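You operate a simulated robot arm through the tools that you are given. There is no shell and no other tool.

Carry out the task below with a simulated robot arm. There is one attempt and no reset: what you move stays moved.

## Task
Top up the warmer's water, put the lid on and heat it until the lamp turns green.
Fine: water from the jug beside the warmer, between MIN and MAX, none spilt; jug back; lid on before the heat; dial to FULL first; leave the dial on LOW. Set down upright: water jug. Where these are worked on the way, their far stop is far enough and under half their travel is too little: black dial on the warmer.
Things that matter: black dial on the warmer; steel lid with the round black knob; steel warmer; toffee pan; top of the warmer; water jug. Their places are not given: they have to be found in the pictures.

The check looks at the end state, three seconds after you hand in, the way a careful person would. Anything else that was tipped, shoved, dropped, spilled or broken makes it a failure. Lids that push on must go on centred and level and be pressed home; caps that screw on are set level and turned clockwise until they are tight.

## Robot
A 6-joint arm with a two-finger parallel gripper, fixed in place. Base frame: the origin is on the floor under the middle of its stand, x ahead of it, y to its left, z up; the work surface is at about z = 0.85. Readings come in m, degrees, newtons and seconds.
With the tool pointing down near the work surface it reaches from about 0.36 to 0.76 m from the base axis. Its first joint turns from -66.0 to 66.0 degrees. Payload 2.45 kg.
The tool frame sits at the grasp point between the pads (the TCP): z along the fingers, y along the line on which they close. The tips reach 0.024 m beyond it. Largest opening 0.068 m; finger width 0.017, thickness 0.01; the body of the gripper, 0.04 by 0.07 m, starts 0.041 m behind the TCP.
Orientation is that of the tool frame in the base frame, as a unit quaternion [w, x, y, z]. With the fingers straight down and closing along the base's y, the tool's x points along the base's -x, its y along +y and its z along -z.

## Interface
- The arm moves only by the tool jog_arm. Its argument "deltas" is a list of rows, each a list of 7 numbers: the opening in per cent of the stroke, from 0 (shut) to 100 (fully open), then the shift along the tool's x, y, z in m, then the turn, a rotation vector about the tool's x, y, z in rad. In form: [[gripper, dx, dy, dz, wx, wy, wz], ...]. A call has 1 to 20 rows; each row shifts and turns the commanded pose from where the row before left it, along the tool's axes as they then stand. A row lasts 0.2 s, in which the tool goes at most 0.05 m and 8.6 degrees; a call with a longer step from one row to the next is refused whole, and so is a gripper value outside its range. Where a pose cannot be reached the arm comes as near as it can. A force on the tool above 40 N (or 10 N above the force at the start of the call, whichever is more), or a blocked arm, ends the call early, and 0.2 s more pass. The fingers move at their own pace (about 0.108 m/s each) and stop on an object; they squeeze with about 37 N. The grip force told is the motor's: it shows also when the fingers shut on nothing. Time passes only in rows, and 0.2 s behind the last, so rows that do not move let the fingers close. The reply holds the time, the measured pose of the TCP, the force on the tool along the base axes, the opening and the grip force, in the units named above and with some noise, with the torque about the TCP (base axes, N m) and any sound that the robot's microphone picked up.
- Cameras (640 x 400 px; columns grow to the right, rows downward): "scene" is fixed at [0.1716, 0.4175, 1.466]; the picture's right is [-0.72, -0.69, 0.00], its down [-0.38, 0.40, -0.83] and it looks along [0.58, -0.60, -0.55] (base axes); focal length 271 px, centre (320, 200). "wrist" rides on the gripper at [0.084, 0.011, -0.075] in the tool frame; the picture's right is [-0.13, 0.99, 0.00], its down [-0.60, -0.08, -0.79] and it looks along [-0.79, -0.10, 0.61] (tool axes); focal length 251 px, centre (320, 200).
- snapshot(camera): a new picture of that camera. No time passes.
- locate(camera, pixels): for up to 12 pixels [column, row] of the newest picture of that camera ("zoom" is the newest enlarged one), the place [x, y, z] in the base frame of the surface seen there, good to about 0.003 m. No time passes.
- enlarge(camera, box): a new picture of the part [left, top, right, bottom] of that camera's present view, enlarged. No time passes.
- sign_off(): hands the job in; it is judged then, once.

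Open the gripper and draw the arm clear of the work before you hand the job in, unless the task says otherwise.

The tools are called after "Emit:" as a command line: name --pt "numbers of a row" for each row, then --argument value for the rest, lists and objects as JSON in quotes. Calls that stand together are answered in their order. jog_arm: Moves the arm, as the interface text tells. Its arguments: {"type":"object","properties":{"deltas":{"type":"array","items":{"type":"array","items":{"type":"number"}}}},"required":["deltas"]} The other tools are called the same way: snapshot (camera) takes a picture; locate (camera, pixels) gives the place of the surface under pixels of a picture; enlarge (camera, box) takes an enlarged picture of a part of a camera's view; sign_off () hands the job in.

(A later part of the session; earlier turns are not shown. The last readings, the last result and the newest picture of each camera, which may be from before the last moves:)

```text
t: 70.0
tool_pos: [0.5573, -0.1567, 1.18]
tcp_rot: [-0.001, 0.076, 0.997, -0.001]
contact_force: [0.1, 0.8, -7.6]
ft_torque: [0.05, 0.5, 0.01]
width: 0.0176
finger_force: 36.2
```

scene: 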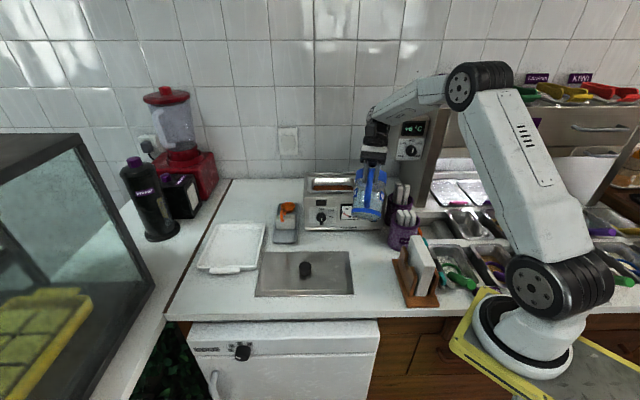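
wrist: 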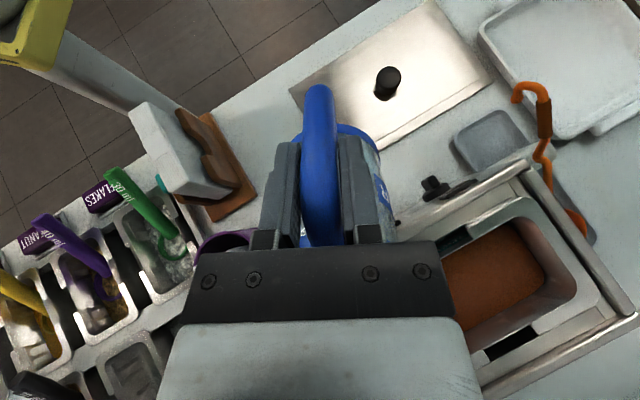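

Heading is back at -8.7°. I translate to above the jug's original place.

Emit:
jog_arm --pt "0 0.0109 0.0029 0 0 0 0" --pt "0 0.0218 0.0058 0 0 0 0" --pt "0 0.0218 0.0058 0 0 0 0" --pt "0 0.0218 0.0058 0 0 0 0" --pt "0 0.0218 0.0058 0 0 0 0" --pt "0 0.0218 0.0058 0 0 0 0" --pt "0 0.0218 0.0058 0 0 0 0" --pt "0 0.0218 0.0058 0 0 0 0" --pt "0 0.0218 0.0058 0 0 0 0" --pt "0 0.0218 0.0058 0 0 0 0" --pt "0 0.0109 0.0029 0 0 0 0" --pt "0 0 0 0 0 0 0"

Emit:
snapshot --camera "scene"

Emit:
enlarge --camera "scene" --box '[290, 165, 450, 265]'

```text
t: 72.6
tool_pos: [0.3554, -0.0678, 1.1783]
tcp_rot: [-0.002, 0.076, 0.997, -0.001]
contact_force: [0.2, -1.4, -7.1]
ft_torque: [0.06, 0.52, 0.04]
width: 0.0179
finger_force: 36.6
out of reach, approached as far as the arm can: row 11
```

```text
taken
```

scene: 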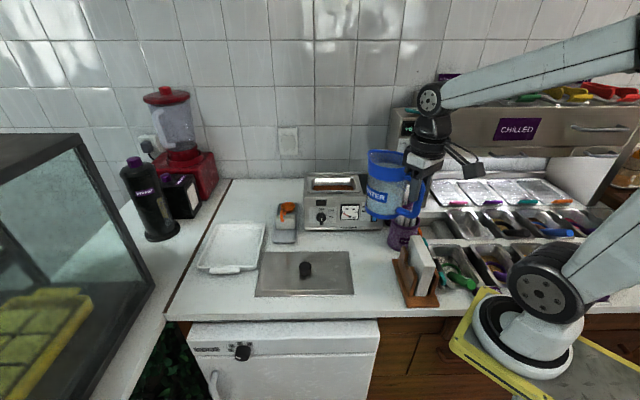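

```text
4.00 times, centred on (370, 215) of scene
```

zoom: 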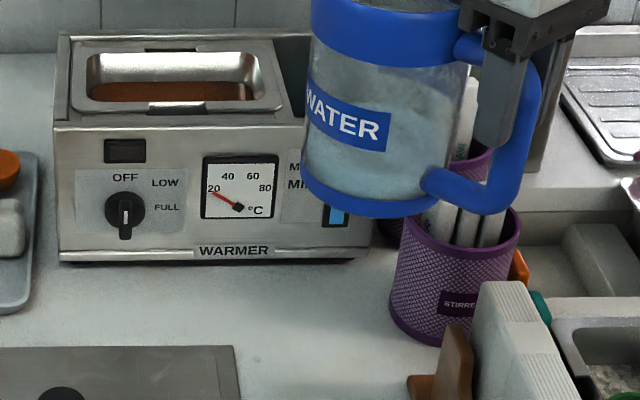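

A tiny reach shortfall at this height; it will vanish lower. I descend to TCP z≈0.975 with a small xy correction on the way.

Emit:
jog_arm --pt "0 0 0 0.01 0 0 0" --pt "0 0 0 0.02 0 0 0" --pt "0 0 0 0.02 0 0 0" --pt "0 0.001 0 0.02 0 0 0" --pt "0 0.002 0.0008 0.02 0 0 0" --pt "0 0.0017 0 0.02 0 0 0" --pt "0 0 0 0.02 0 0 0" --pt "0 0 0 0.02 0 0 0" --pt "0 0 0 0.02 0 0 0" --pt "0 0 0 0.02 0 0 0" --pt "0 0 0 0.013 0 0 0" --pt "0 0 0 0 0 0 0"

Emit:
enlarge --camera "scene" --box '[350, 210, 430, 295]'

Emit:
snapshot --camera "wrist"

```text
t: 75.2
tool_pos: [0.3495, -0.0678, 0.9751]
tcp_rot: [0.0, 0.076, 0.997, -0.001]
contact_force: [0.5, -0.6, -7.0]
ft_torque: [0.09, 0.54, 0.01]
width: 0.0176
finger_force: 35.9
```

```text
4.71 times, centred on (390, 252) of scene
```

zoom: 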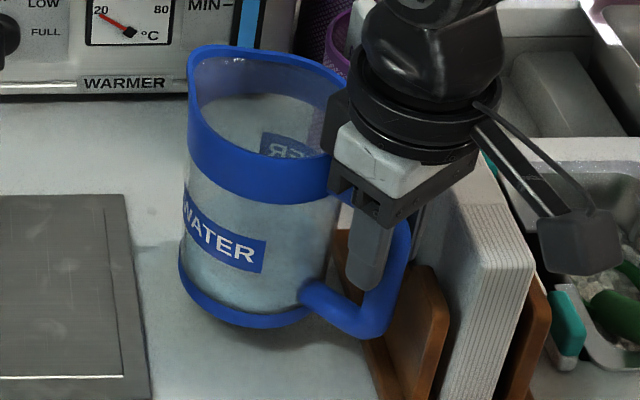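

```text
taken
```

wrist: 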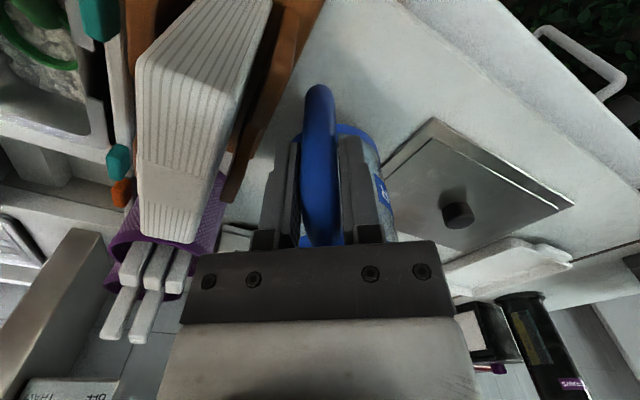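

The jug hangs ~2.5 cm above its spot, level. I lower it to within ~3 mm of the counter.

Emit:
jog_arm --pt "0 -0.0007 0.001 0.008 0 0 0" --pt "0 0 0 0.008 0 0 0" --pt "0 0 0 0.006 0 0 0" --pt "0 0 0 0 0 0 0"

Emit:
jog_arm --pt "0 0 0 0.002 0 0 0" --pt "0 0 0 0 0 0 0"

```text
t: 76.2
tool_pos: [0.3514, -0.0674, 0.9529]
tcp_rot: [0.0, 0.076, 0.997, -0.001]
contact_force: [-0.2, -0.2, -8.2]
ft_torque: [0.08, 0.53, -0.01]
width: 0.0179
finger_force: 36.4
```

```text
t: 76.8
tool_pos: [0.3506, -0.0665, 0.9507]
tcp_rot: [-0.001, 0.076, 0.997, -0.001]
contact_force: [0.1, -0.6, -7.4]
ft_torque: [0.07, 0.5, 0.01]
width: 0.0179
finger_force: 36.4
```

At z=0.9507 the jug is still hanging freely (-7.4 N). I lower by another 1-2 mm steps until the counter takes the weight.

Emit:
jog_arm --pt "0 0 0 0.0012 0 0 0" --pt "0 0 0 0 0 0 0"

Emit:
jog_arm --pt "0 0 0 0.001 0 0 0" --pt "0 0 0 0 0 0 0"

```text
t: 77.4
tool_pos: [0.3514, -0.0678, 0.9503]
tcp_rot: [0.0, 0.076, 0.997, -0.001]
contact_force: [-0.4, 0.6, -7.7]
ft_torque: [0.1, 0.56, 0.0]
width: 0.0182
finger_force: 36.4
```

```text
t: 78.0
tool_pos: [0.3515, -0.0664, 0.9491]
tcp_rot: [0.0, 0.076, 0.997, 0.0]
contact_force: [-1.0, -0.2, -2.3]
ft_torque: [0.03, 0.04, -0.09]
width: 0.0178
finger_force: 36.1
```

The counter has taken most of the weight (-2.3 N). I open the fingers slightly (to ~23 mm) and check the jug.

Emit:
jog_arm --pt "0 0 0 0.0004 0 0 0" --pt "34 0 0 0 0 0 0" --pt "34 0 0 0 0 0 0" --pt "34 0 0 0 0 0 0"

Emit:
enlarge --camera "scene" --box '[350, 210, 430, 295]'

Emit:
snapshot --camera "wrist"

```text
t: 79.0
tool_pos: [0.3516, -0.0666, 0.9503]
tcp_rot: [0.0, 0.076, 0.997, -0.001]
contact_force: [-0.3, -0.5, -1.3]
ft_torque: [-0.04, -0.01, 0.01]
width: 0.0232
finger_force: 0.2
```

```text
4.71 times, centred on (390, 252) of scene
```

zoom: 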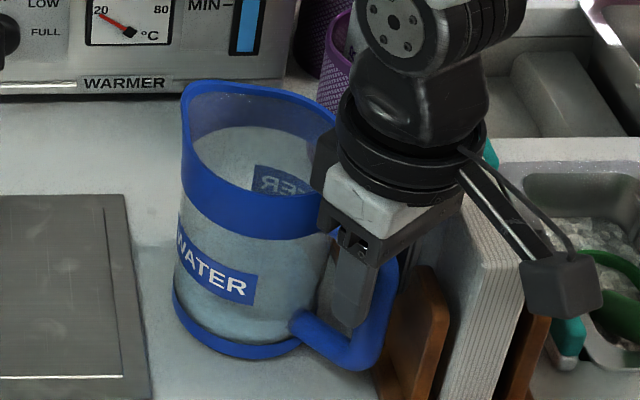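

```text
taken
```

wrist: 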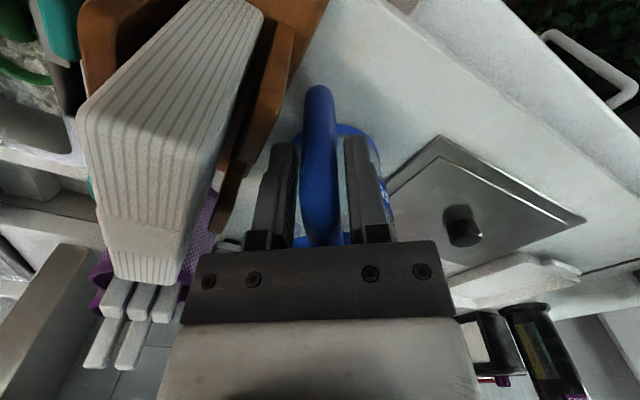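

The jug stands upright at its original spot and the fingers are free on both sides. I raise the gripper straight up.

Emit:
jog_arm --pt "34 0 0 -0.01 0 0 0" --pt "34 0 0 -0.015 0 0 0" --pt "34 0 0 -0.02 0 0 0" --pt "34 0 0 -0.03 0 0 0" --pt "34 0 0 -0.04 0 0 0" --pt "34 0 0 -0.04 0 0 0" --pt "34 0 0 0 0 0 0"

Emit:
snapshot --camera "scene"

Emit:
enlarge --camera "scene" --box '[290, 160, 450, 300]'

```text
t: 80.6
tool_pos: [0.3527, -0.0667, 1.1057]
tcp_rot: [-0.001, 0.076, 0.997, -0.001]
contact_force: [0.1, -0.3, 0.1]
ft_torque: [0.0, -0.01, 0.02]
width: 0.0231
finger_force: 0.0
```

```text
taken
```

scene: 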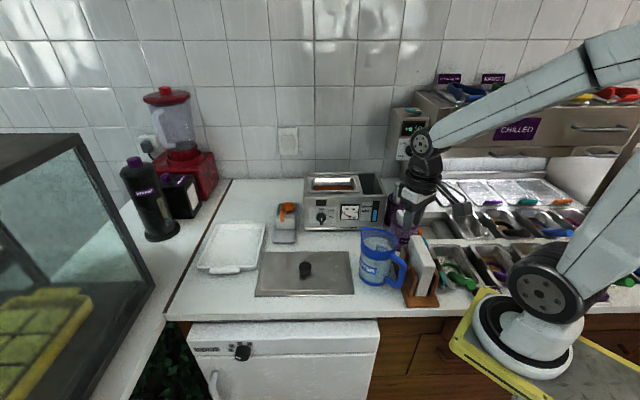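

```text
2.86 times, centred on (370, 230) of scene
```

zoom: 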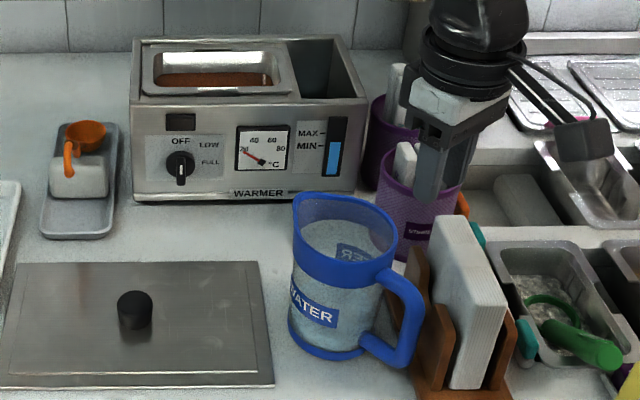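

The jug is back upright. I verify the final water level and look closely at the lid and the warmer's top for sizes and positions.

Emit:
enlarge --camera "scene" --box '[358, 198, 390, 218]'

Emit:
enlarge --camera "scene" --box '[245, 235, 365, 310]'

Emit:
locate --camera "zoom" --pixels '[[72, 90], [560, 90], [590, 305], [60, 310], [100, 95], [535, 95], [565, 290], [95, 285], [325, 135], [325, 150], [300, 155], [350, 155]]'

```text
16.00 times, centred on (374, 208) of scene
```

zoom: 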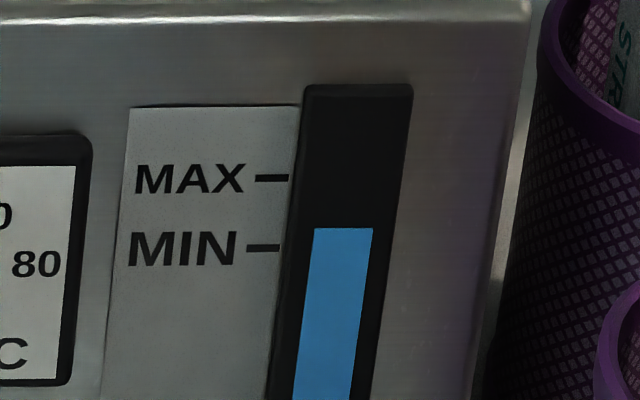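

```text
5.33 times, centred on (305, 272) of scene
```

zoom: 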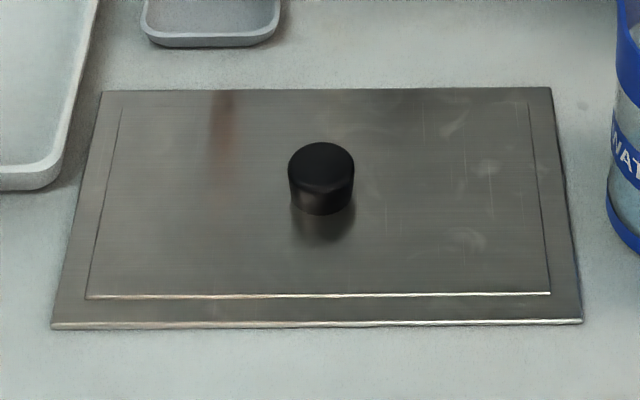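

```text
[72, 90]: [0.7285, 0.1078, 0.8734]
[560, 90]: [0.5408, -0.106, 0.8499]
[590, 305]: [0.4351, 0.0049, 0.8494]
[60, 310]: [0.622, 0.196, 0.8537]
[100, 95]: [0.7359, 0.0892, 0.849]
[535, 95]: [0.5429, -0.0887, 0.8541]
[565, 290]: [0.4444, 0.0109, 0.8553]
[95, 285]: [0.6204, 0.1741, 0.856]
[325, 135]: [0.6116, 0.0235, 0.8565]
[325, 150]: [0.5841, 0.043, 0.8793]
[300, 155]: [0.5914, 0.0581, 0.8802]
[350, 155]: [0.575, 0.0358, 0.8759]
```

Level stays at row 228 (between MIN and MAX). Now I measure the warmer's top rim and the lid precisely to plan the lid placement.

Emit:
enlarge --camera "scene" --box '[298, 166, 394, 226]'

Emit:
locate --camera "zoom" --pixels '[[60, 58], [160, 55], [300, 53], [420, 51], [505, 50], [530, 80], [560, 130], [580, 175], [450, 190], [300, 192], [120, 194], [45, 192]]'

Emit:
locate --camera "zoom" --pixels '[[50, 150], [52, 100], [45, 215], [120, 215], [300, 215], [450, 215], [580, 215], [60, 380], [100, 330], [300, 370], [560, 370], [20, 380]]'

```text
6.67 times, centred on (346, 196) of scene
```

zoom: 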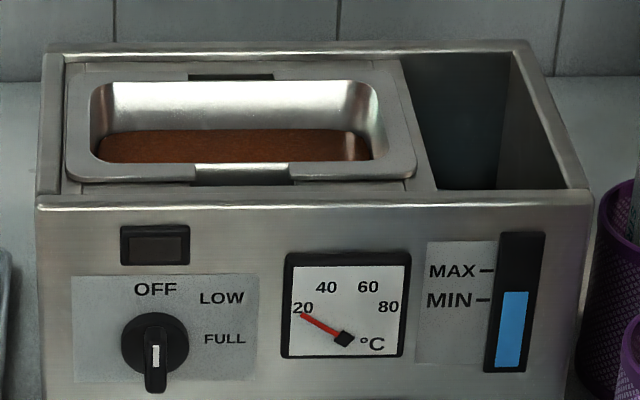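

```text
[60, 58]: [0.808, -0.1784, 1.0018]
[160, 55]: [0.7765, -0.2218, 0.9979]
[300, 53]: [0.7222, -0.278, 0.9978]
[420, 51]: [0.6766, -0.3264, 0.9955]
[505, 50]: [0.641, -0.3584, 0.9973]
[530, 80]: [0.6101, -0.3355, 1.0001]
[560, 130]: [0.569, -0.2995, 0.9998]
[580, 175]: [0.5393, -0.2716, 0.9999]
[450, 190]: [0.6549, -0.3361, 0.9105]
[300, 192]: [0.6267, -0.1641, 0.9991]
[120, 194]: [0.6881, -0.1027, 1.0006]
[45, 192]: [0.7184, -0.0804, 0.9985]
```

```text
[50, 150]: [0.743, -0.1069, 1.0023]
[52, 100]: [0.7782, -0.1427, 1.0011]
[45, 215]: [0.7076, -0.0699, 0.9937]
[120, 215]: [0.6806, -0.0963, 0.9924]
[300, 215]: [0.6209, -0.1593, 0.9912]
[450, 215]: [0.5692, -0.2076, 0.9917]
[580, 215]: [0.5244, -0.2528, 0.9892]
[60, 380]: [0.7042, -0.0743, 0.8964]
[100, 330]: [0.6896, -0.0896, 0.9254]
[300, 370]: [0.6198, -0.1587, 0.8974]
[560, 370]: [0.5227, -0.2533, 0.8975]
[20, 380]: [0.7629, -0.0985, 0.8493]
```

I refine the rim's outer edges and the lid's edges/knob with more sample points.

Emit:
locate --camera "zoom" --pixels '[[300, 44], [300, 47], [300, 58], [300, 62], [460, 44], [100, 48], [43, 130], [57, 130], [552, 130], [572, 130], [200, 196], [200, 203]]'

Emit:
enlarge --camera "scene" --box '[245, 235, 365, 310]'

Emit:
locate --camera "zoom" --pixels '[[110, 96], [220, 95], [325, 93], [430, 93], [543, 94], [556, 150], [567, 220], [577, 312], [320, 323], [60, 322], [75, 220], [90, 150]]'

Emit:
locate --camera "zoom" --pixels '[[320, 146], [320, 163], [320, 182], [292, 165], [350, 165], [335, 152], [305, 152], [320, 200], [320, 212], [450, 200], [200, 200], [320, 270]]'

```text
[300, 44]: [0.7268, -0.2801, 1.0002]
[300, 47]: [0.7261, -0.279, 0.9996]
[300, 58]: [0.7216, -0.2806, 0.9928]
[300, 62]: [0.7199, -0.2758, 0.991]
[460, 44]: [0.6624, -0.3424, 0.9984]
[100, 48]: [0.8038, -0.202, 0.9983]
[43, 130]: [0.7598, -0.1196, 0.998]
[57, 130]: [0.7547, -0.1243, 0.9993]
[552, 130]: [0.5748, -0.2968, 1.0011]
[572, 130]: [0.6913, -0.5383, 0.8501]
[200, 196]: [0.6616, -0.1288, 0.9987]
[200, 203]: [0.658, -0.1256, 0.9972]
```

```text
5.33 times, centred on (305, 272) of scene
```

zoom: 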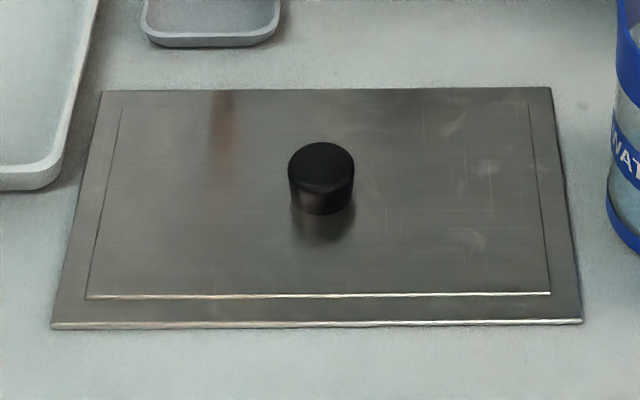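

```text
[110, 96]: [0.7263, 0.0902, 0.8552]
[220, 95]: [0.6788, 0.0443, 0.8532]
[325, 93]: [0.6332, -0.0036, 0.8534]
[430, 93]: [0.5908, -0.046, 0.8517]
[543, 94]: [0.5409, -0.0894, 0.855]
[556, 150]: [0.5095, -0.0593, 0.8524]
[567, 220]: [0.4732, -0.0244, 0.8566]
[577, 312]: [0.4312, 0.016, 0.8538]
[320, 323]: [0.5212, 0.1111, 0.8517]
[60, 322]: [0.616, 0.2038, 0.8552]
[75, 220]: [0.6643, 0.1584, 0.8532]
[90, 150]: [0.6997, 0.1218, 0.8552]
```

```text
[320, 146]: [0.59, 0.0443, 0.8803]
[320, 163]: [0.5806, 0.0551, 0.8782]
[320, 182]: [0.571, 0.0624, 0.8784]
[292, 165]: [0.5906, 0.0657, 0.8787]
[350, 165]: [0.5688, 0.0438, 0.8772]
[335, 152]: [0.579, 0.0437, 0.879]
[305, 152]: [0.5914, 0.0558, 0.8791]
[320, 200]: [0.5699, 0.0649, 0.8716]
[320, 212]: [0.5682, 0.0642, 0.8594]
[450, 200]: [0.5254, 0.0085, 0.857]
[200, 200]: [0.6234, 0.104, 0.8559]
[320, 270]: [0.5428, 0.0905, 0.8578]
```

The lid (centre and knob at ≈(0.580,0.0545), knob Ø≈30 mm, top z≈0.879) is aligned with the warmer (centre of top ≈(0.673,-0.221), rim z=1.000), so no yaw change is needed. I first test that tool-down reach over the warmer centre works, with yaw -45.4°.

Emit:
jog_arm --pt "60 0 0 -0.01 0 0 0.1282" --pt "80 0 0 -0.01 0 0 0.1282" --pt "80 0 0 -0.01 0 0 0.1282" --pt "80 0 0 0 0 0 0.1282" --pt "80 0 0 0 0 0 0.1282" --pt "80 -0.0419 0.015 0 0 0 0" --pt "80 -0.0419 0.015 0 0 0 0" --pt "80 -0.0419 0.015 0 0 0 0" --pt "80 -0.0419 0.015 0 0 0 0" --pt "80 -0.0419 0.015 0 0 0 0" --pt "80 -0.0419 0.015 0 0 0 0" --pt "80 -0.0419 0.015 0 0 0 0" --pt "80 -0.0419 0.015 0 0 0 0" --pt "80 0 0 0 0 0 0"

Emit:
jog_arm --pt "80 0 0 0.03 0 0 0" --pt "80 0 0 0.03 0 0 0" --pt "80 0 0 0 0 0 0"

Emit:
snapshot --camera "wrist"

```text
t: 83.6
tool_pos: [0.6714, -0.2227, 1.1337]
tcp_rot: [0.0, 0.387, 0.922, -0.001]
contact_force: [0.6, 0.8, 0.4]
ft_torque: [-0.01, -0.01, 0.01]
width: 0.0544
finger_force: 0.0
```

```text
t: 84.4
tool_pos: [0.6712, -0.2232, 1.0748]
tcp_rot: [0.0, 0.387, 0.922, -0.002]
contact_force: [0.9, -0.5, -0.7]
ft_torque: [0.02, 0.0, 0.01]
width: 0.0543
finger_force: 0.0
```

```text
taken
```

wrist: 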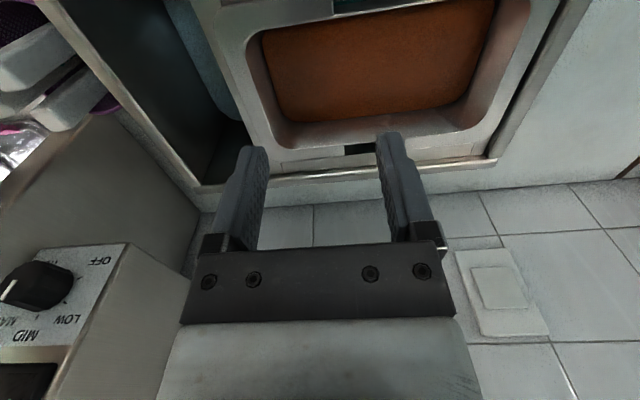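

Reach over the warmer is fine. I use this close wrist view to measure the rim edges again: back rim near (330,172), sides near (550,70) and (120,100).

Emit:
enlarge --camera "wrist" --box '[40, 0, 640, 210]'

Emit:
locate --camera "wrist" --pixels '[[270, 178], [330, 171], [360, 168], [470, 160], [495, 161], [515, 130], [545, 85], [575, 40], [160, 140], [120, 95], [80, 40], [200, 188]]'

```text
1.07 times, centred on (340, 105) of wrist (not enlarged: the box is as wide or as high as the picture)
```

zoom: 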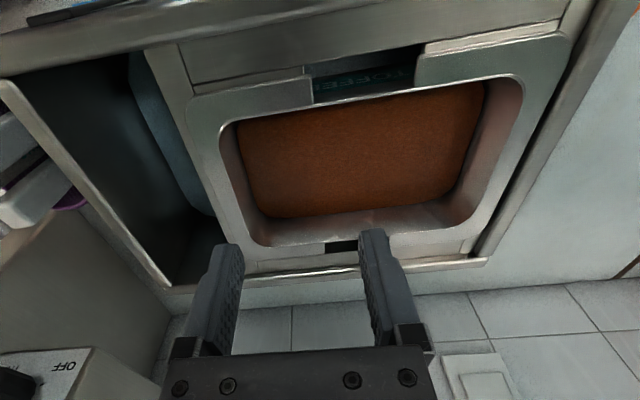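

```text
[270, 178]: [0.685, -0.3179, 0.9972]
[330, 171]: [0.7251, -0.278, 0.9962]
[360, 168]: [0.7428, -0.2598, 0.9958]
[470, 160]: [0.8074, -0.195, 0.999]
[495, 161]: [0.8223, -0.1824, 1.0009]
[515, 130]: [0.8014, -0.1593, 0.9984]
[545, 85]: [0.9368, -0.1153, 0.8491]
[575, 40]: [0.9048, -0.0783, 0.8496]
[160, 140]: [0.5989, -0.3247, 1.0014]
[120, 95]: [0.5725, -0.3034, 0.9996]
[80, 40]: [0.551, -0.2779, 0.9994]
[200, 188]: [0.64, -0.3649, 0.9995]
```

Rim measurements agree: top centre ≈(0.674,-0.221). I now move over the lid's knob at (0.580,0.0545) and lower to z≈0.975 for a close view.

Emit:
jog_arm --pt "80 0.0374 0.0186 -0.003 0 0 0" --pt "80 0.0374 0.0186 0 0 0 0" --pt "80 0.0374 0.0186 0 0 0 0" --pt "80 0.0374 0.0186 0 0 0 0" --pt "80 0.0374 0.0186 0 0 0 0" --pt "80 0.0374 0.0186 0 0 0 0" --pt "80 0.0374 0.0186 0 0 0 0" --pt "80 0 0 0.035 0 0 0" --pt "80 0 0 0.035 0 0 0" --pt "80 0 0 0.03 0 0 0" --pt "80 0 0 0 0 0 0"

Emit:
snapshot --camera "wrist"

Emit:
snapshot --camera "scene"

```text
t: 86.8
tool_pos: [0.582, 0.0568, 0.9763]
tcp_rot: [0.0, 0.387, 0.922, 0.0]
contact_force: [0.4, 0.2, -0.7]
ft_torque: [-0.01, 0.02, 0.0]
width: 0.0541
finger_force: 0.1
```

```text
taken
```

wrist: 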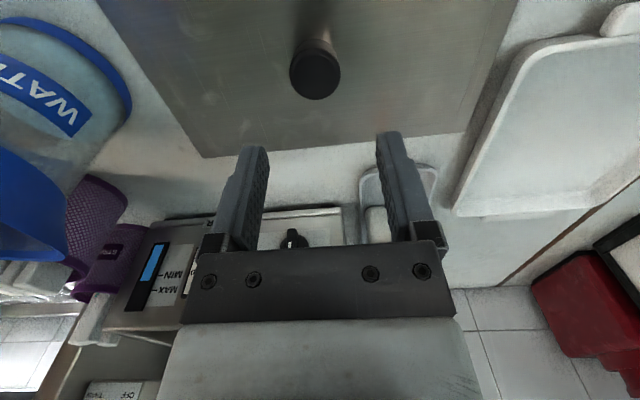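

```text
taken
```

scene: 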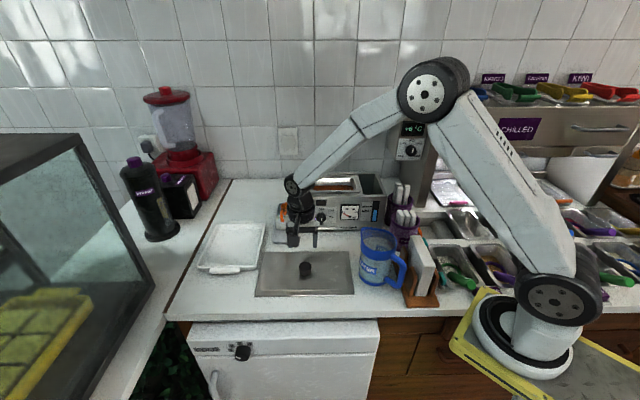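

The knob's top appears at about (316,76) versus the expected tool axis (320,77). I zoom for a precise offset.

Emit:
enlarge --camera "wrist" --box '[270, 30, 366, 120]'

Emit:
locate --camera "zoom" --pixels '[[300, 300], [140, 300], [470, 300], [300, 200], [300, 410], [200, 350], [400, 350]]'

```text
4.44 times, centred on (318, 75) of wrist
```

zoom: 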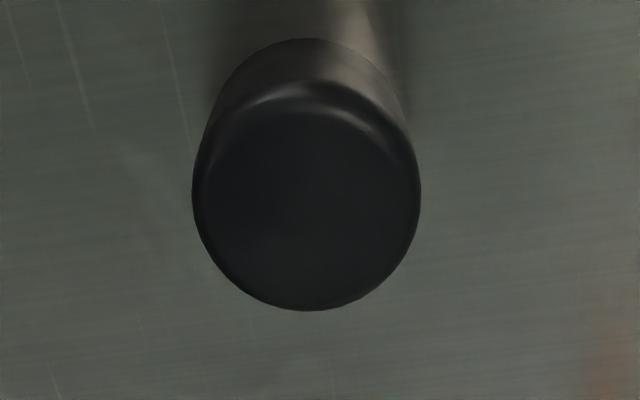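

```text
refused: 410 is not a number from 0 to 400
```

The knob's top disc centre is at zoom (306,203): about 3.5 mm toward -y of the tool axis. I cross-check with locate.

Emit:
locate --camera "zoom" --pixels '[[306, 203], [200, 200], [415, 200], [306, 120], [306, 300], [230, 260], [385, 260], [100, 200], [550, 200]]'

```text
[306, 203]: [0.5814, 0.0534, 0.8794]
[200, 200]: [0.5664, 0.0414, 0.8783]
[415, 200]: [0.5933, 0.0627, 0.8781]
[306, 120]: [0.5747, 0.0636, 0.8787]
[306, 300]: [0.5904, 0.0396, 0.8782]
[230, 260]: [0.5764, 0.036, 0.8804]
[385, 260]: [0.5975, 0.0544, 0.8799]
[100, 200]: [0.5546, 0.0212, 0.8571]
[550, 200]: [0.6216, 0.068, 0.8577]
```

The knob centre is at ≈(0.581,0.053). I shift -3.5 mm along tool y and descend to z≈0.887 (tips ~5 mm above the lid plate).

Emit:
jog_arm --pt "80 0 -0.0035 0.025 0 0 0" --pt "80 0 0 0.025 0 0 0" --pt "80 0 0 0.02 0 0 0" --pt "80 0 0 0.01 0 0 0" --pt "80 0 0 0.009 0 0 0" --pt "80 0 0 0 0 0 0"

Emit:
snapshot --camera "wrist"

Emit:
enlarge --camera "scene" --box '[275, 230, 339, 290]'

```text
t: 88.2
tool_pos: [0.5788, 0.0521, 0.8875]
tcp_rot: [0.0, 0.387, 0.922, 0.0]
contact_force: [1.3, 0.7, -0.3]
ft_torque: [0.0, -0.01, 0.0]
width: 0.0544
finger_force: 0.2
```

```text
taken
```

wrist: 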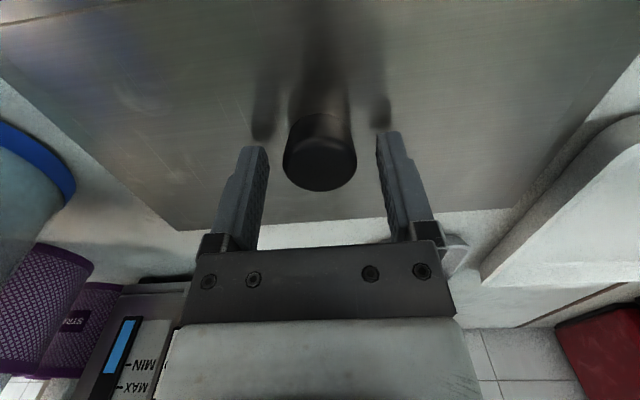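

```text
6.67 times, centred on (307, 260) of scene
```

zoom: 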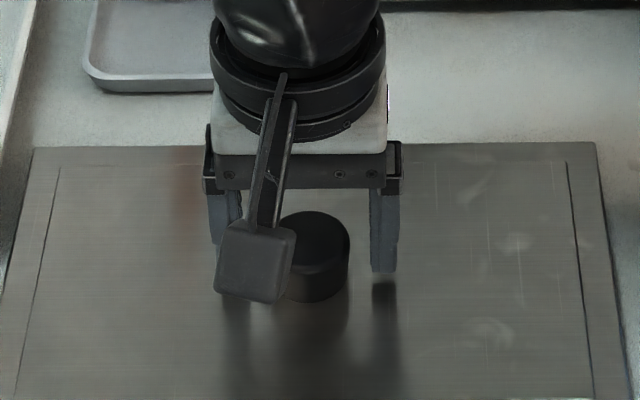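

The knob is between the fingers; I zoom to check centring along the finger-width direction before closing.

Emit:
enlarge --camera "wrist" --box '[260, 100, 380, 200]'

Emit:
locate --camera "zoom" --pixels '[[320, 200], [320, 250], [320, 330], [130, 240], [500, 240], [320, 345], [320, 130]]'

```text
4.00 times, centred on (320, 150) of wrist
```

zoom: 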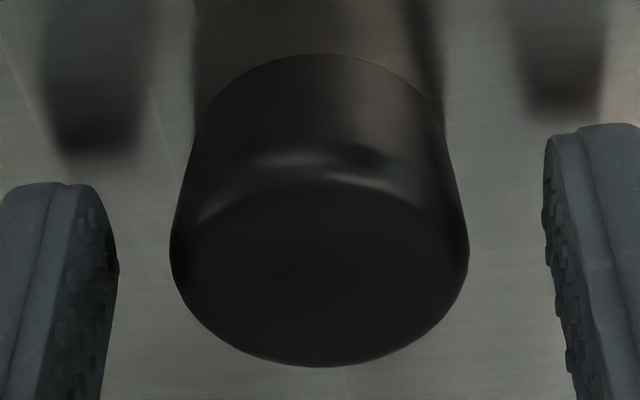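

```text
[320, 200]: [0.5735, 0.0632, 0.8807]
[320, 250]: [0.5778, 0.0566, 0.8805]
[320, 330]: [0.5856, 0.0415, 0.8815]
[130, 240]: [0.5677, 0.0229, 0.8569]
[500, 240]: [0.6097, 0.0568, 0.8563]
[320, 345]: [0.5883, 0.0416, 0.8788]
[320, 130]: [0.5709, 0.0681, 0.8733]
```

The knob is centred within ~1 mm. I close the fingers on it.

Emit:
jog_arm --pt "60 0 0 0 0 0 0" --pt "45 0 0 0 0 0 0" --pt "30 0 0 0 0 0 0" --pt "0 0 0 0 0 0 0" --pt "0 0 0 0 0 0 0"

Emit:
jog_arm --pt "0 0 0 -0.005 0 0 0" --pt "0 0 0 -0.005 0 0 0" --pt "0 0 0 0 0 0 0"

Emit:
enlarge --camera "scene" --box '[240, 225, 370, 310]'

```text
t: 89.4
tool_pos: [0.5792, 0.054, 0.8881]
tcp_rot: [-0.001, 0.386, 0.922, -0.001]
contact_force: [-0.9, 0.7, 0.8]
ft_torque: [-0.02, 0.01, 0.03]
width: 0.0355
finger_force: 36.9
```

```text
t: 90.2
tool_pos: [0.5803, 0.0536, 0.8972]
tcp_rot: [0.0, 0.387, 0.922, -0.001]
contact_force: [0.4, 0.4, -3.2]
ft_torque: [0.01, 0.01, 0.03]
width: 0.0354
finger_force: 37.6
```

```text
4.71 times, centred on (305, 268) of scene
```

zoom: 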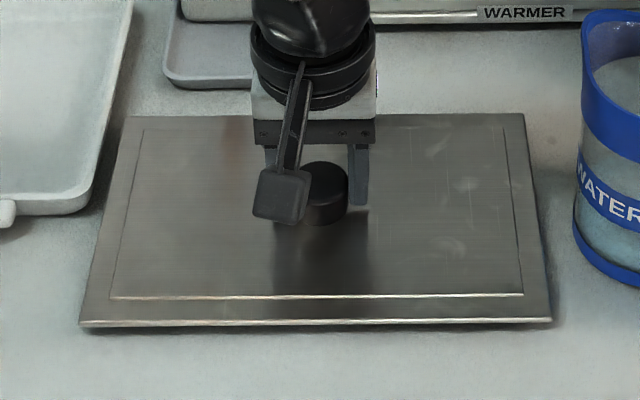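

The lid is lifted (3.2 N) and looks level. I raise it to z≈1.09.

Emit:
jog_arm --pt "0 0 0 -0.012 0 0 0" --pt "0 0 0 -0.024 0 0 0" --pt "0 0 0 -0.026 0 0 0" --pt "0 0 0 -0.026 0 0 0" --pt "0 0 0 -0.026 0 0 0" --pt "0 0 0 -0.026 0 0 0" --pt "0 0 0 -0.026 0 0 0" --pt "0 0 0 -0.018 0 0 0" --pt "0 0 0 -0.01 0 0 0" --pt "0 0 0 0 0 0 0"

Emit:
snapshot --camera "scene"

Emit:
snapshot --camera "wrist"

```text
t: 92.4
tool_pos: [0.5804, 0.0531, 1.0926]
tcp_rot: [0.0, 0.386, 0.922, 0.0]
contact_force: [0.7, 0.2, -3.6]
ft_torque: [0.0, 0.0, -0.05]
width: 0.0355
finger_force: 36.9
```

```text
taken
```

scene: 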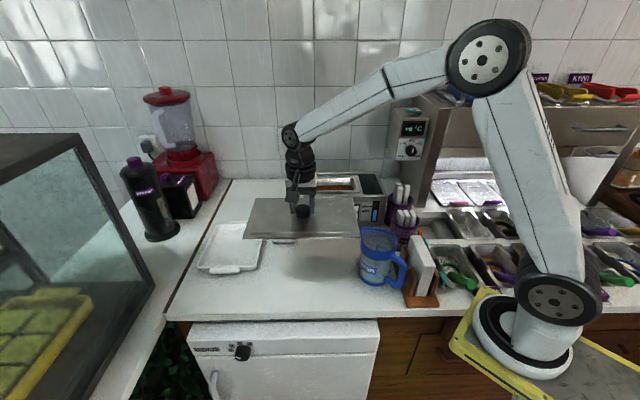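

```text
taken
```

wrist: 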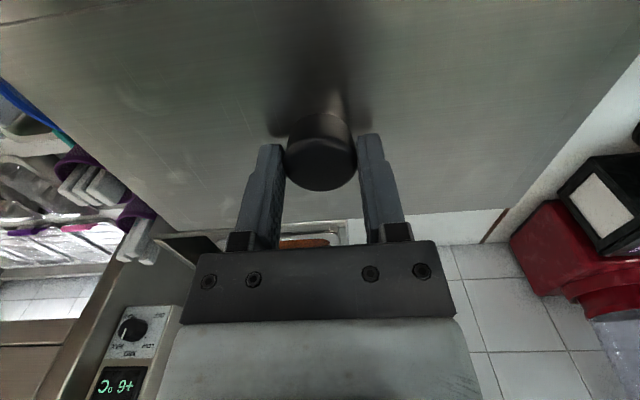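

The lid hangs level at z≈1.055. I locate its corners to calibrate its position relative to the tool before placing.

Emit:
enlarge --camera "scene" --box '[236, 185, 372, 250]'

Emit:
locate --camera "zoom" --pixels '[[85, 72], [150, 71], [420, 70], [555, 70], [570, 130], [580, 200], [588, 234], [400, 236], [200, 238], [48, 238], [60, 180], [72, 130]]'

```text
4.71 times, centred on (304, 218) of scene
```

zoom: 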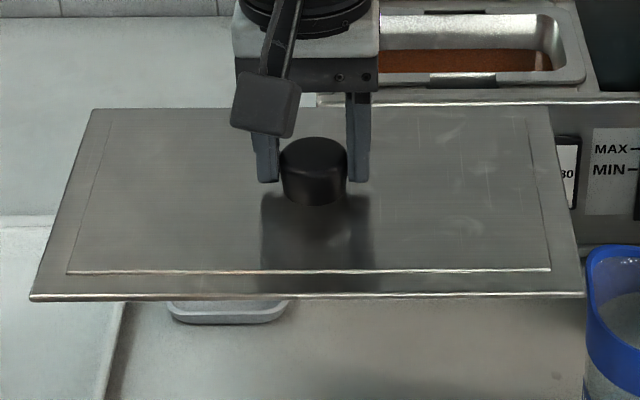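

```text
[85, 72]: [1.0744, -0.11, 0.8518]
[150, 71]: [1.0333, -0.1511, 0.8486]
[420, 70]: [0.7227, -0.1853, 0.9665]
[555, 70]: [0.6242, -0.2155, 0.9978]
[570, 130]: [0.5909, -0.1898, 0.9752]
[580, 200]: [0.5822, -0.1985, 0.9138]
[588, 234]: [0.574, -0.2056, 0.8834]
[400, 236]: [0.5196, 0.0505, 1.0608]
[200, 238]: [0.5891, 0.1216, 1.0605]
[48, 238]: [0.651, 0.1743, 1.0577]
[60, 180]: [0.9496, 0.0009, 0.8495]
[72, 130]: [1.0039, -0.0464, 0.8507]
```

I picked pixels off the lid; I repeat with points just inside its actual edges in this zoom.

Emit:
locate --camera "zoom" --pixels '[[100, 114], [180, 113], [440, 111], [540, 112], [552, 160], [565, 225], [577, 288], [430, 293], [200, 296], [42, 292], [60, 225], [80, 160]]'

```text
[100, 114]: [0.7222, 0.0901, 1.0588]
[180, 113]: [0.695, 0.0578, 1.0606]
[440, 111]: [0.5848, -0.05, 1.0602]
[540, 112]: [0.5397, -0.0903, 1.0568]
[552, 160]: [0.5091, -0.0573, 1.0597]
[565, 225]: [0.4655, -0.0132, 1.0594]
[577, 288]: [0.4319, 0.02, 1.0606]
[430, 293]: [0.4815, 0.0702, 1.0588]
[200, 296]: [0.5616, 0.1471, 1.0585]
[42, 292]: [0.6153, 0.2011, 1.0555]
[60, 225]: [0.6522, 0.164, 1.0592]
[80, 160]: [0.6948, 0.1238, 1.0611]
```

The lid is level (z 1.056-1.061 all round) and centred on the tool. I carry it to above the warmer, TCP (0.674,-0.221,1.09).

Emit:
jog_arm --pt "0 -0.0131 -0.0063 0 0 0 0" --pt "0 -0.0262 -0.0126 0 0 0 0" --pt "0 -0.0262 -0.0126 0 0 0 0" --pt "0 -0.0262 -0.0126 0 0 0 0" --pt "0 -0.0262 -0.0126 0 0 0 0" --pt "0 -0.0262 -0.0126 0 0 0 0" --pt "0 -0.0262 -0.0126 0 0 0 0" --pt "0 -0.0262 -0.0126 0 0 0 0" --pt "0 -0.0262 -0.0126 0 0 0 0" --pt "0 -0.0262 -0.0126 0 0 0 0" --pt "0 -0.0131 -0.0063 0 0 0 0" --pt "0 0 0 0 0 0 0"

Emit:
snapshot --camera "scene"

Emit:
enlarge --camera "scene" --box '[280, 140, 410, 225]'

Emit:
snapshot --camera "wrist"

```text
t: 95.0
tool_pos: [0.6739, -0.2225, 1.0915]
tcp_rot: [0.001, 0.387, 0.922, -0.001]
contact_force: [0.0, -0.1, -3.6]
ft_torque: [0.02, 0.02, -0.01]
width: 0.0352
finger_force: 36.6
```

```text
taken
```

scene: 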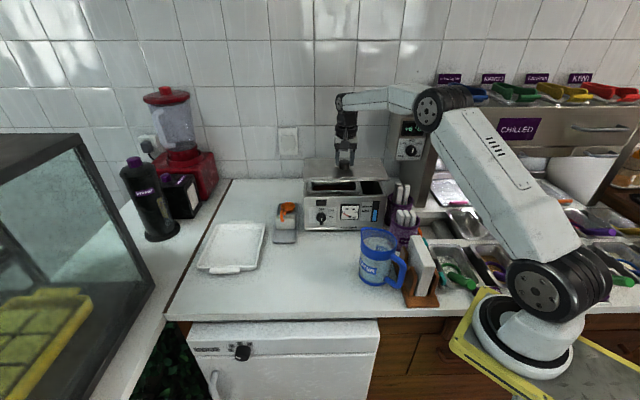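

```text
4.71 times, centred on (345, 182) of scene
```

zoom: 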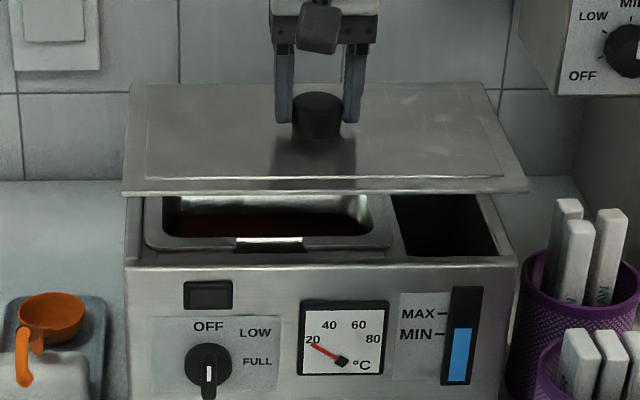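

```text
taken
```

wrist: 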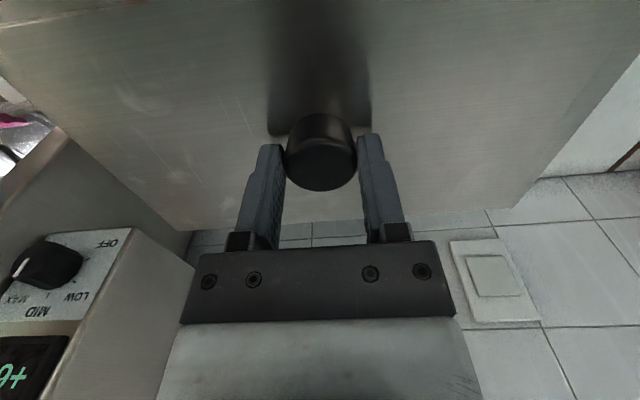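

The lid is over the warmer. I locate its edges now and compare with the rim before lowering.

Emit:
locate --camera "zoom" --pixels '[[140, 89], [200, 88], [400, 87], [485, 87], [500, 125], [515, 165], [520, 185], [420, 187], [240, 189], [130, 189], [132, 150], [135, 120]]'

Emit:
locate --camera "scene" --pixels '[[306, 205], [345, 205], [385, 205], [306, 226], [345, 226]]'

```text
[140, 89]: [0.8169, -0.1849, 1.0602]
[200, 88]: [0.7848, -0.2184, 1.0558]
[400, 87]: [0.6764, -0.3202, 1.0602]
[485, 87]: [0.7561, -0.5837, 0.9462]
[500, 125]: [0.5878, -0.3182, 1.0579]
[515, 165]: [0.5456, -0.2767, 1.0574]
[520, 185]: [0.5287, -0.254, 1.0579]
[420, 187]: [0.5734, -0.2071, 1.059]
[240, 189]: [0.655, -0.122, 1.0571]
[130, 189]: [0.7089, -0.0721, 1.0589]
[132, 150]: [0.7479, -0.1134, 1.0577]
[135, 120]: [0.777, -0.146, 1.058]
```

```text
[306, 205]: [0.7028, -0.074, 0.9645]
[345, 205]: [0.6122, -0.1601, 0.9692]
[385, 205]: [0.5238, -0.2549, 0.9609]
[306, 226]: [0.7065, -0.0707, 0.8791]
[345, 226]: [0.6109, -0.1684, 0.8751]
```

The lid's outline matches the rim within ~1-2 mm. I nudge 1.5 mm toward the wall and lower to just above contact (TCP z≈1.045).

Emit:
jog_arm --pt "0 -0.0015 0 0.01 0 0 0" --pt "0 0 0 0.015 0 0 0" --pt "0 0 0 0.012 0 0 0" --pt "0 0 0 0.008 0 0 0" --pt "0 0 0 0 0 0 0"

Emit:
enlarge --camera "scene" --box '[280, 140, 410, 225]'

```text
t: 96.2
tool_pos: [0.6732, -0.2226, 1.0472]
tcp_rot: [-0.001, 0.387, 0.922, -0.001]
contact_force: [-0.2, 0.2, -3.4]
ft_torque: [0.01, 0.0, 0.01]
width: 0.0356
finger_force: 37.0
```

```text
4.71 times, centred on (345, 182) of scene
```

zoom: 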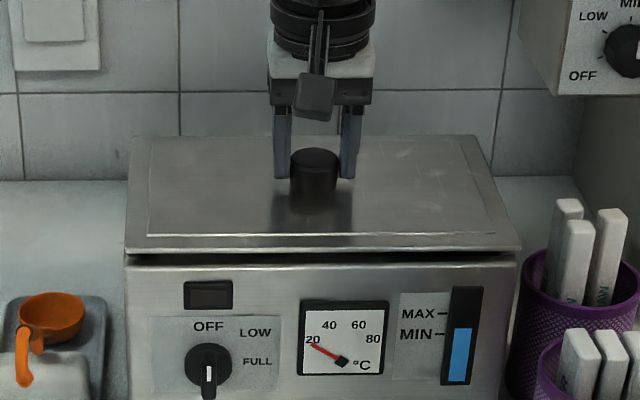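

The lid lines up with the warmer's edges (left 126 vs 126, right 519 vs 516). I lower in small steps until contact.

Emit:
jog_arm --pt "0 0 0 0.004 0 0 0" --pt "0 0 0 0.003 0 0 0" --pt "0 0 0 0 0 0 0"

Emit:
jog_arm --pt "0 0 0 0.0015 0 0 0" --pt "0 0 0 0 0 0 0"

```text
t: 97.0
tool_pos: [0.6738, -0.2229, 1.0411]
tcp_rot: [-0.001, 0.387, 0.922, 0.0]
contact_force: [-0.5, 0.6, -3.1]
ft_torque: [-0.01, 0.0, -0.01]
width: 0.0354
finger_force: 37.1
```

```text
t: 97.6
tool_pos: [0.6737, -0.2228, 1.0391]
tcp_rot: [0.0, 0.387, 0.922, 0.0]
contact_force: [0.6, -0.1, -3.8]
ft_torque: [0.05, 0.0, -0.05]
width: 0.0354
finger_force: 36.6
```

Emit:
jog_arm --pt "0 0 0 0.0015 0 0 0" --pt "0 0 0 0 0 0 0"

Emit:
jog_arm --pt "0 0 0 0.001 0 0 0" --pt "0 0 0 0 0 0 0"

```text
t: 98.2
tool_pos: [0.6746, -0.2231, 1.0387]
tcp_rot: [0.001, 0.387, 0.922, 0.0]
contact_force: [0.3, -0.4, 4.9]
ft_torque: [0.39, 0.48, 0.05]
width: 0.0355
finger_force: 37.3
```

```text
t: 98.8
tool_pos: [0.6744, -0.2231, 1.0381]
tcp_rot: [0.001, 0.386, 0.922, 0.0]
contact_force: [-5.1, 2.0, 16.8]
ft_torque: [0.53, 0.51, 0.0]
width: 0.0357
finger_force: 37.1
```

Contact with the rim at TCP z≈1.0385 (force up, slightly toward the front edge). I ease off 1 mm and look at how the lid sits before releasing.

Emit:
jog_arm --pt "0 0 0 -0.001 0 0 0" --pt "0 0 0 0 0 0 0"

Emit:
enlarge --camera "scene" --box '[290, 160, 400, 225]'

Emit:
snapshot --camera "wrist"

```text
t: 99.4
tool_pos: [0.6745, -0.2231, 1.0383]
tcp_rot: [0.002, 0.386, 0.922, -0.001]
contact_force: [-1.8, 0.4, 15.4]
ft_torque: [-0.13, -0.15, -0.01]
width: 0.0357
finger_force: 37.1
```

```text
5.82 times, centred on (345, 192) of scene
```

zoom: 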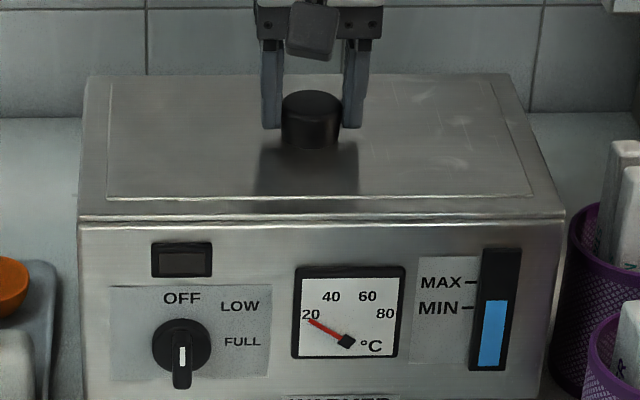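

```text
taken
```

wrist: 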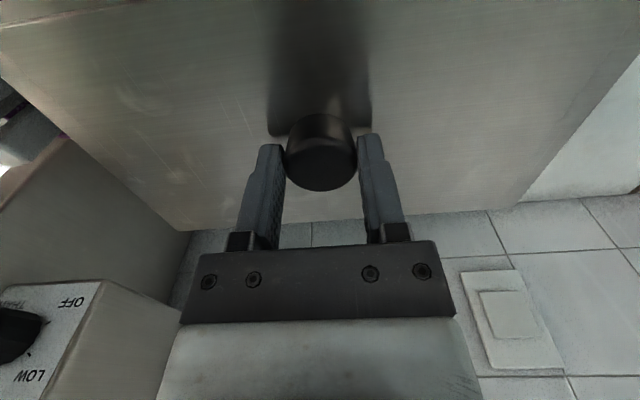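

The lid sits flush and square on the warmer with an even seam; the force is now balanced (torque ≈0). I relax another 1 mm and open the fingers a little.

Emit:
jog_arm --pt "0 0 0 -0.001 0 0 0" --pt "0 0 0 0 0 0 0" --pt "65 0 0 0 0 0 0" --pt "70 0 0 0 0 0 0" --pt "70 0 0 0 0 0 0"

Emit:
enlarge --camera "scene" --box '[290, 160, 400, 225]'

```text
t: 100.6
tool_pos: [0.675, -0.2214, 1.0392]
tcp_rot: [-0.001, 0.387, 0.922, -0.001]
contact_force: [0.0, -0.8, -0.5]
ft_torque: [0.0, -0.03, -0.03]
width: 0.0476
finger_force: 0.0
```

```text
5.82 times, centred on (345, 192) of scene
```

zoom: 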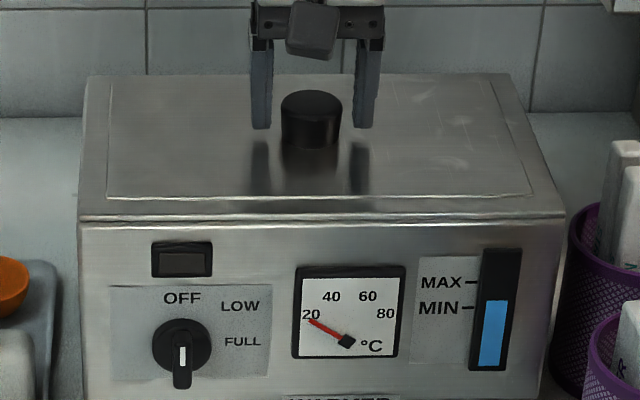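

Released; the lid stays flush. I raise the gripper and check the lid's level by locating points on its top.

Emit:
jog_arm --pt "70 0 0 -0.01 0 0 0" --pt "70 0 0 -0.02 0 0 0" --pt "70 0 0 -0.03 0 0 0" --pt "70 0 0 -0.03 0 0 0" --pt "70 0 0 0 0 0 0"

Emit:
enlarge --camera "scene" --box '[290, 160, 400, 225]'

Emit:
locate --camera "zoom" --pixels '[[95, 80], [200, 78], [400, 76], [500, 76], [540, 150], [555, 205], [400, 212], [250, 214], [90, 212], [88, 150], [310, 180], [310, 95]]'

```text
t: 101.8
tool_pos: [0.6736, -0.2234, 1.1275]
tcp_rot: [0.0, 0.387, 0.922, -0.001]
contact_force: [0.3, -0.4, -0.3]
ft_torque: [-0.06, 0.0, 0.04]
width: 0.0477
finger_force: 0.1
```

```text
5.82 times, centred on (345, 192) of scene
```

zoom: 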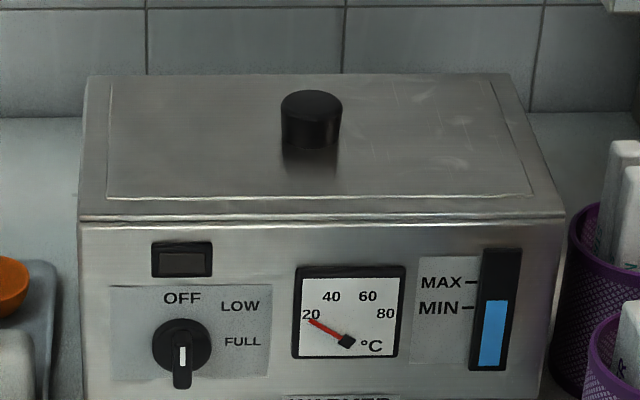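

```text
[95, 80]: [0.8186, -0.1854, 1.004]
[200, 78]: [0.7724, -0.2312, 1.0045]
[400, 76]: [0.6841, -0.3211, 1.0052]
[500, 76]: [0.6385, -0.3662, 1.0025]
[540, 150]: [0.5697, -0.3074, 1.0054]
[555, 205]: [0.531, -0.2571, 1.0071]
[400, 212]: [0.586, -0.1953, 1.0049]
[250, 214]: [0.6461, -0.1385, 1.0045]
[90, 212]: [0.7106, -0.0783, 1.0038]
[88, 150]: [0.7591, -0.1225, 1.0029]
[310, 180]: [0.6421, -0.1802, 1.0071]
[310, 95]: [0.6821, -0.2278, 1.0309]
```

The lid is flat (z≈1.0045 at all sides) and centred. Next is the dial: I need a horizontal tool pointing at the front panel. I move clear to (0.52,0.05,1.15) and test the horizontal orientation in free air.

Emit:
jog_arm --pt "70 0.0432 0.0118 -0.0032 0 0 0" --pt "70 0.0432 0.0118 -0.0032 0 0 0" --pt "70 0.0432 0.0118 -0.0032 0 0 0" --pt "70 0.0432 0.0118 -0.0032 0 0 0" --pt "70 0.0432 0.0118 -0.0032 0 0 0" --pt "70 0.0432 0.0118 -0.0032 0 0 0" --pt "70 0.0432 0.0118 -0.0032 0 0 0" --pt "70 0 0 0 0 0 0"

Emit:
jog_arm --pt "70 0 0 0 0 -0.131 0" --pt "70 0 0 0 0 -0.131 0" --pt "70 0 0 0 0 -0.131 0" --pt "70 0 0 0 0 -0.131 0" --pt "70 0 0 0 0 -0.131 0" --pt "70 0 0 0 0 -0.131 0" --pt "70 0 0 0 0 0 0"

Emit:
snapshot --camera "scene"

```text
t: 103.6
tool_pos: [0.5212, 0.0513, 1.1515]
tcp_rot: [-0.001, 0.387, 0.922, -0.001]
contact_force: [0.3, 0.1, 0.8]
ft_torque: [-0.04, 0.01, -0.02]
width: 0.0476
finger_force: 0.0
```

```text
t: 105.2
tool_pos: [0.5206, 0.0513, 1.1521]
tcp_rot: [0.353, 0.356, 0.852, -0.149]
contact_force: [-0.1, -0.1, 0.5]
ft_torque: [-0.01, 0.02, 0.01]
width: 0.0476
finger_force: 0.0
```

```text
taken
```

scene: 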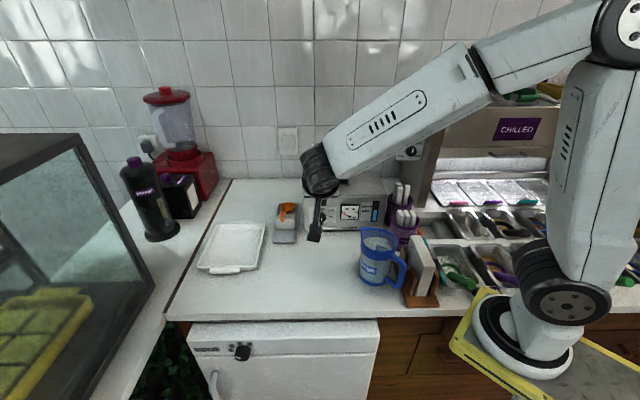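

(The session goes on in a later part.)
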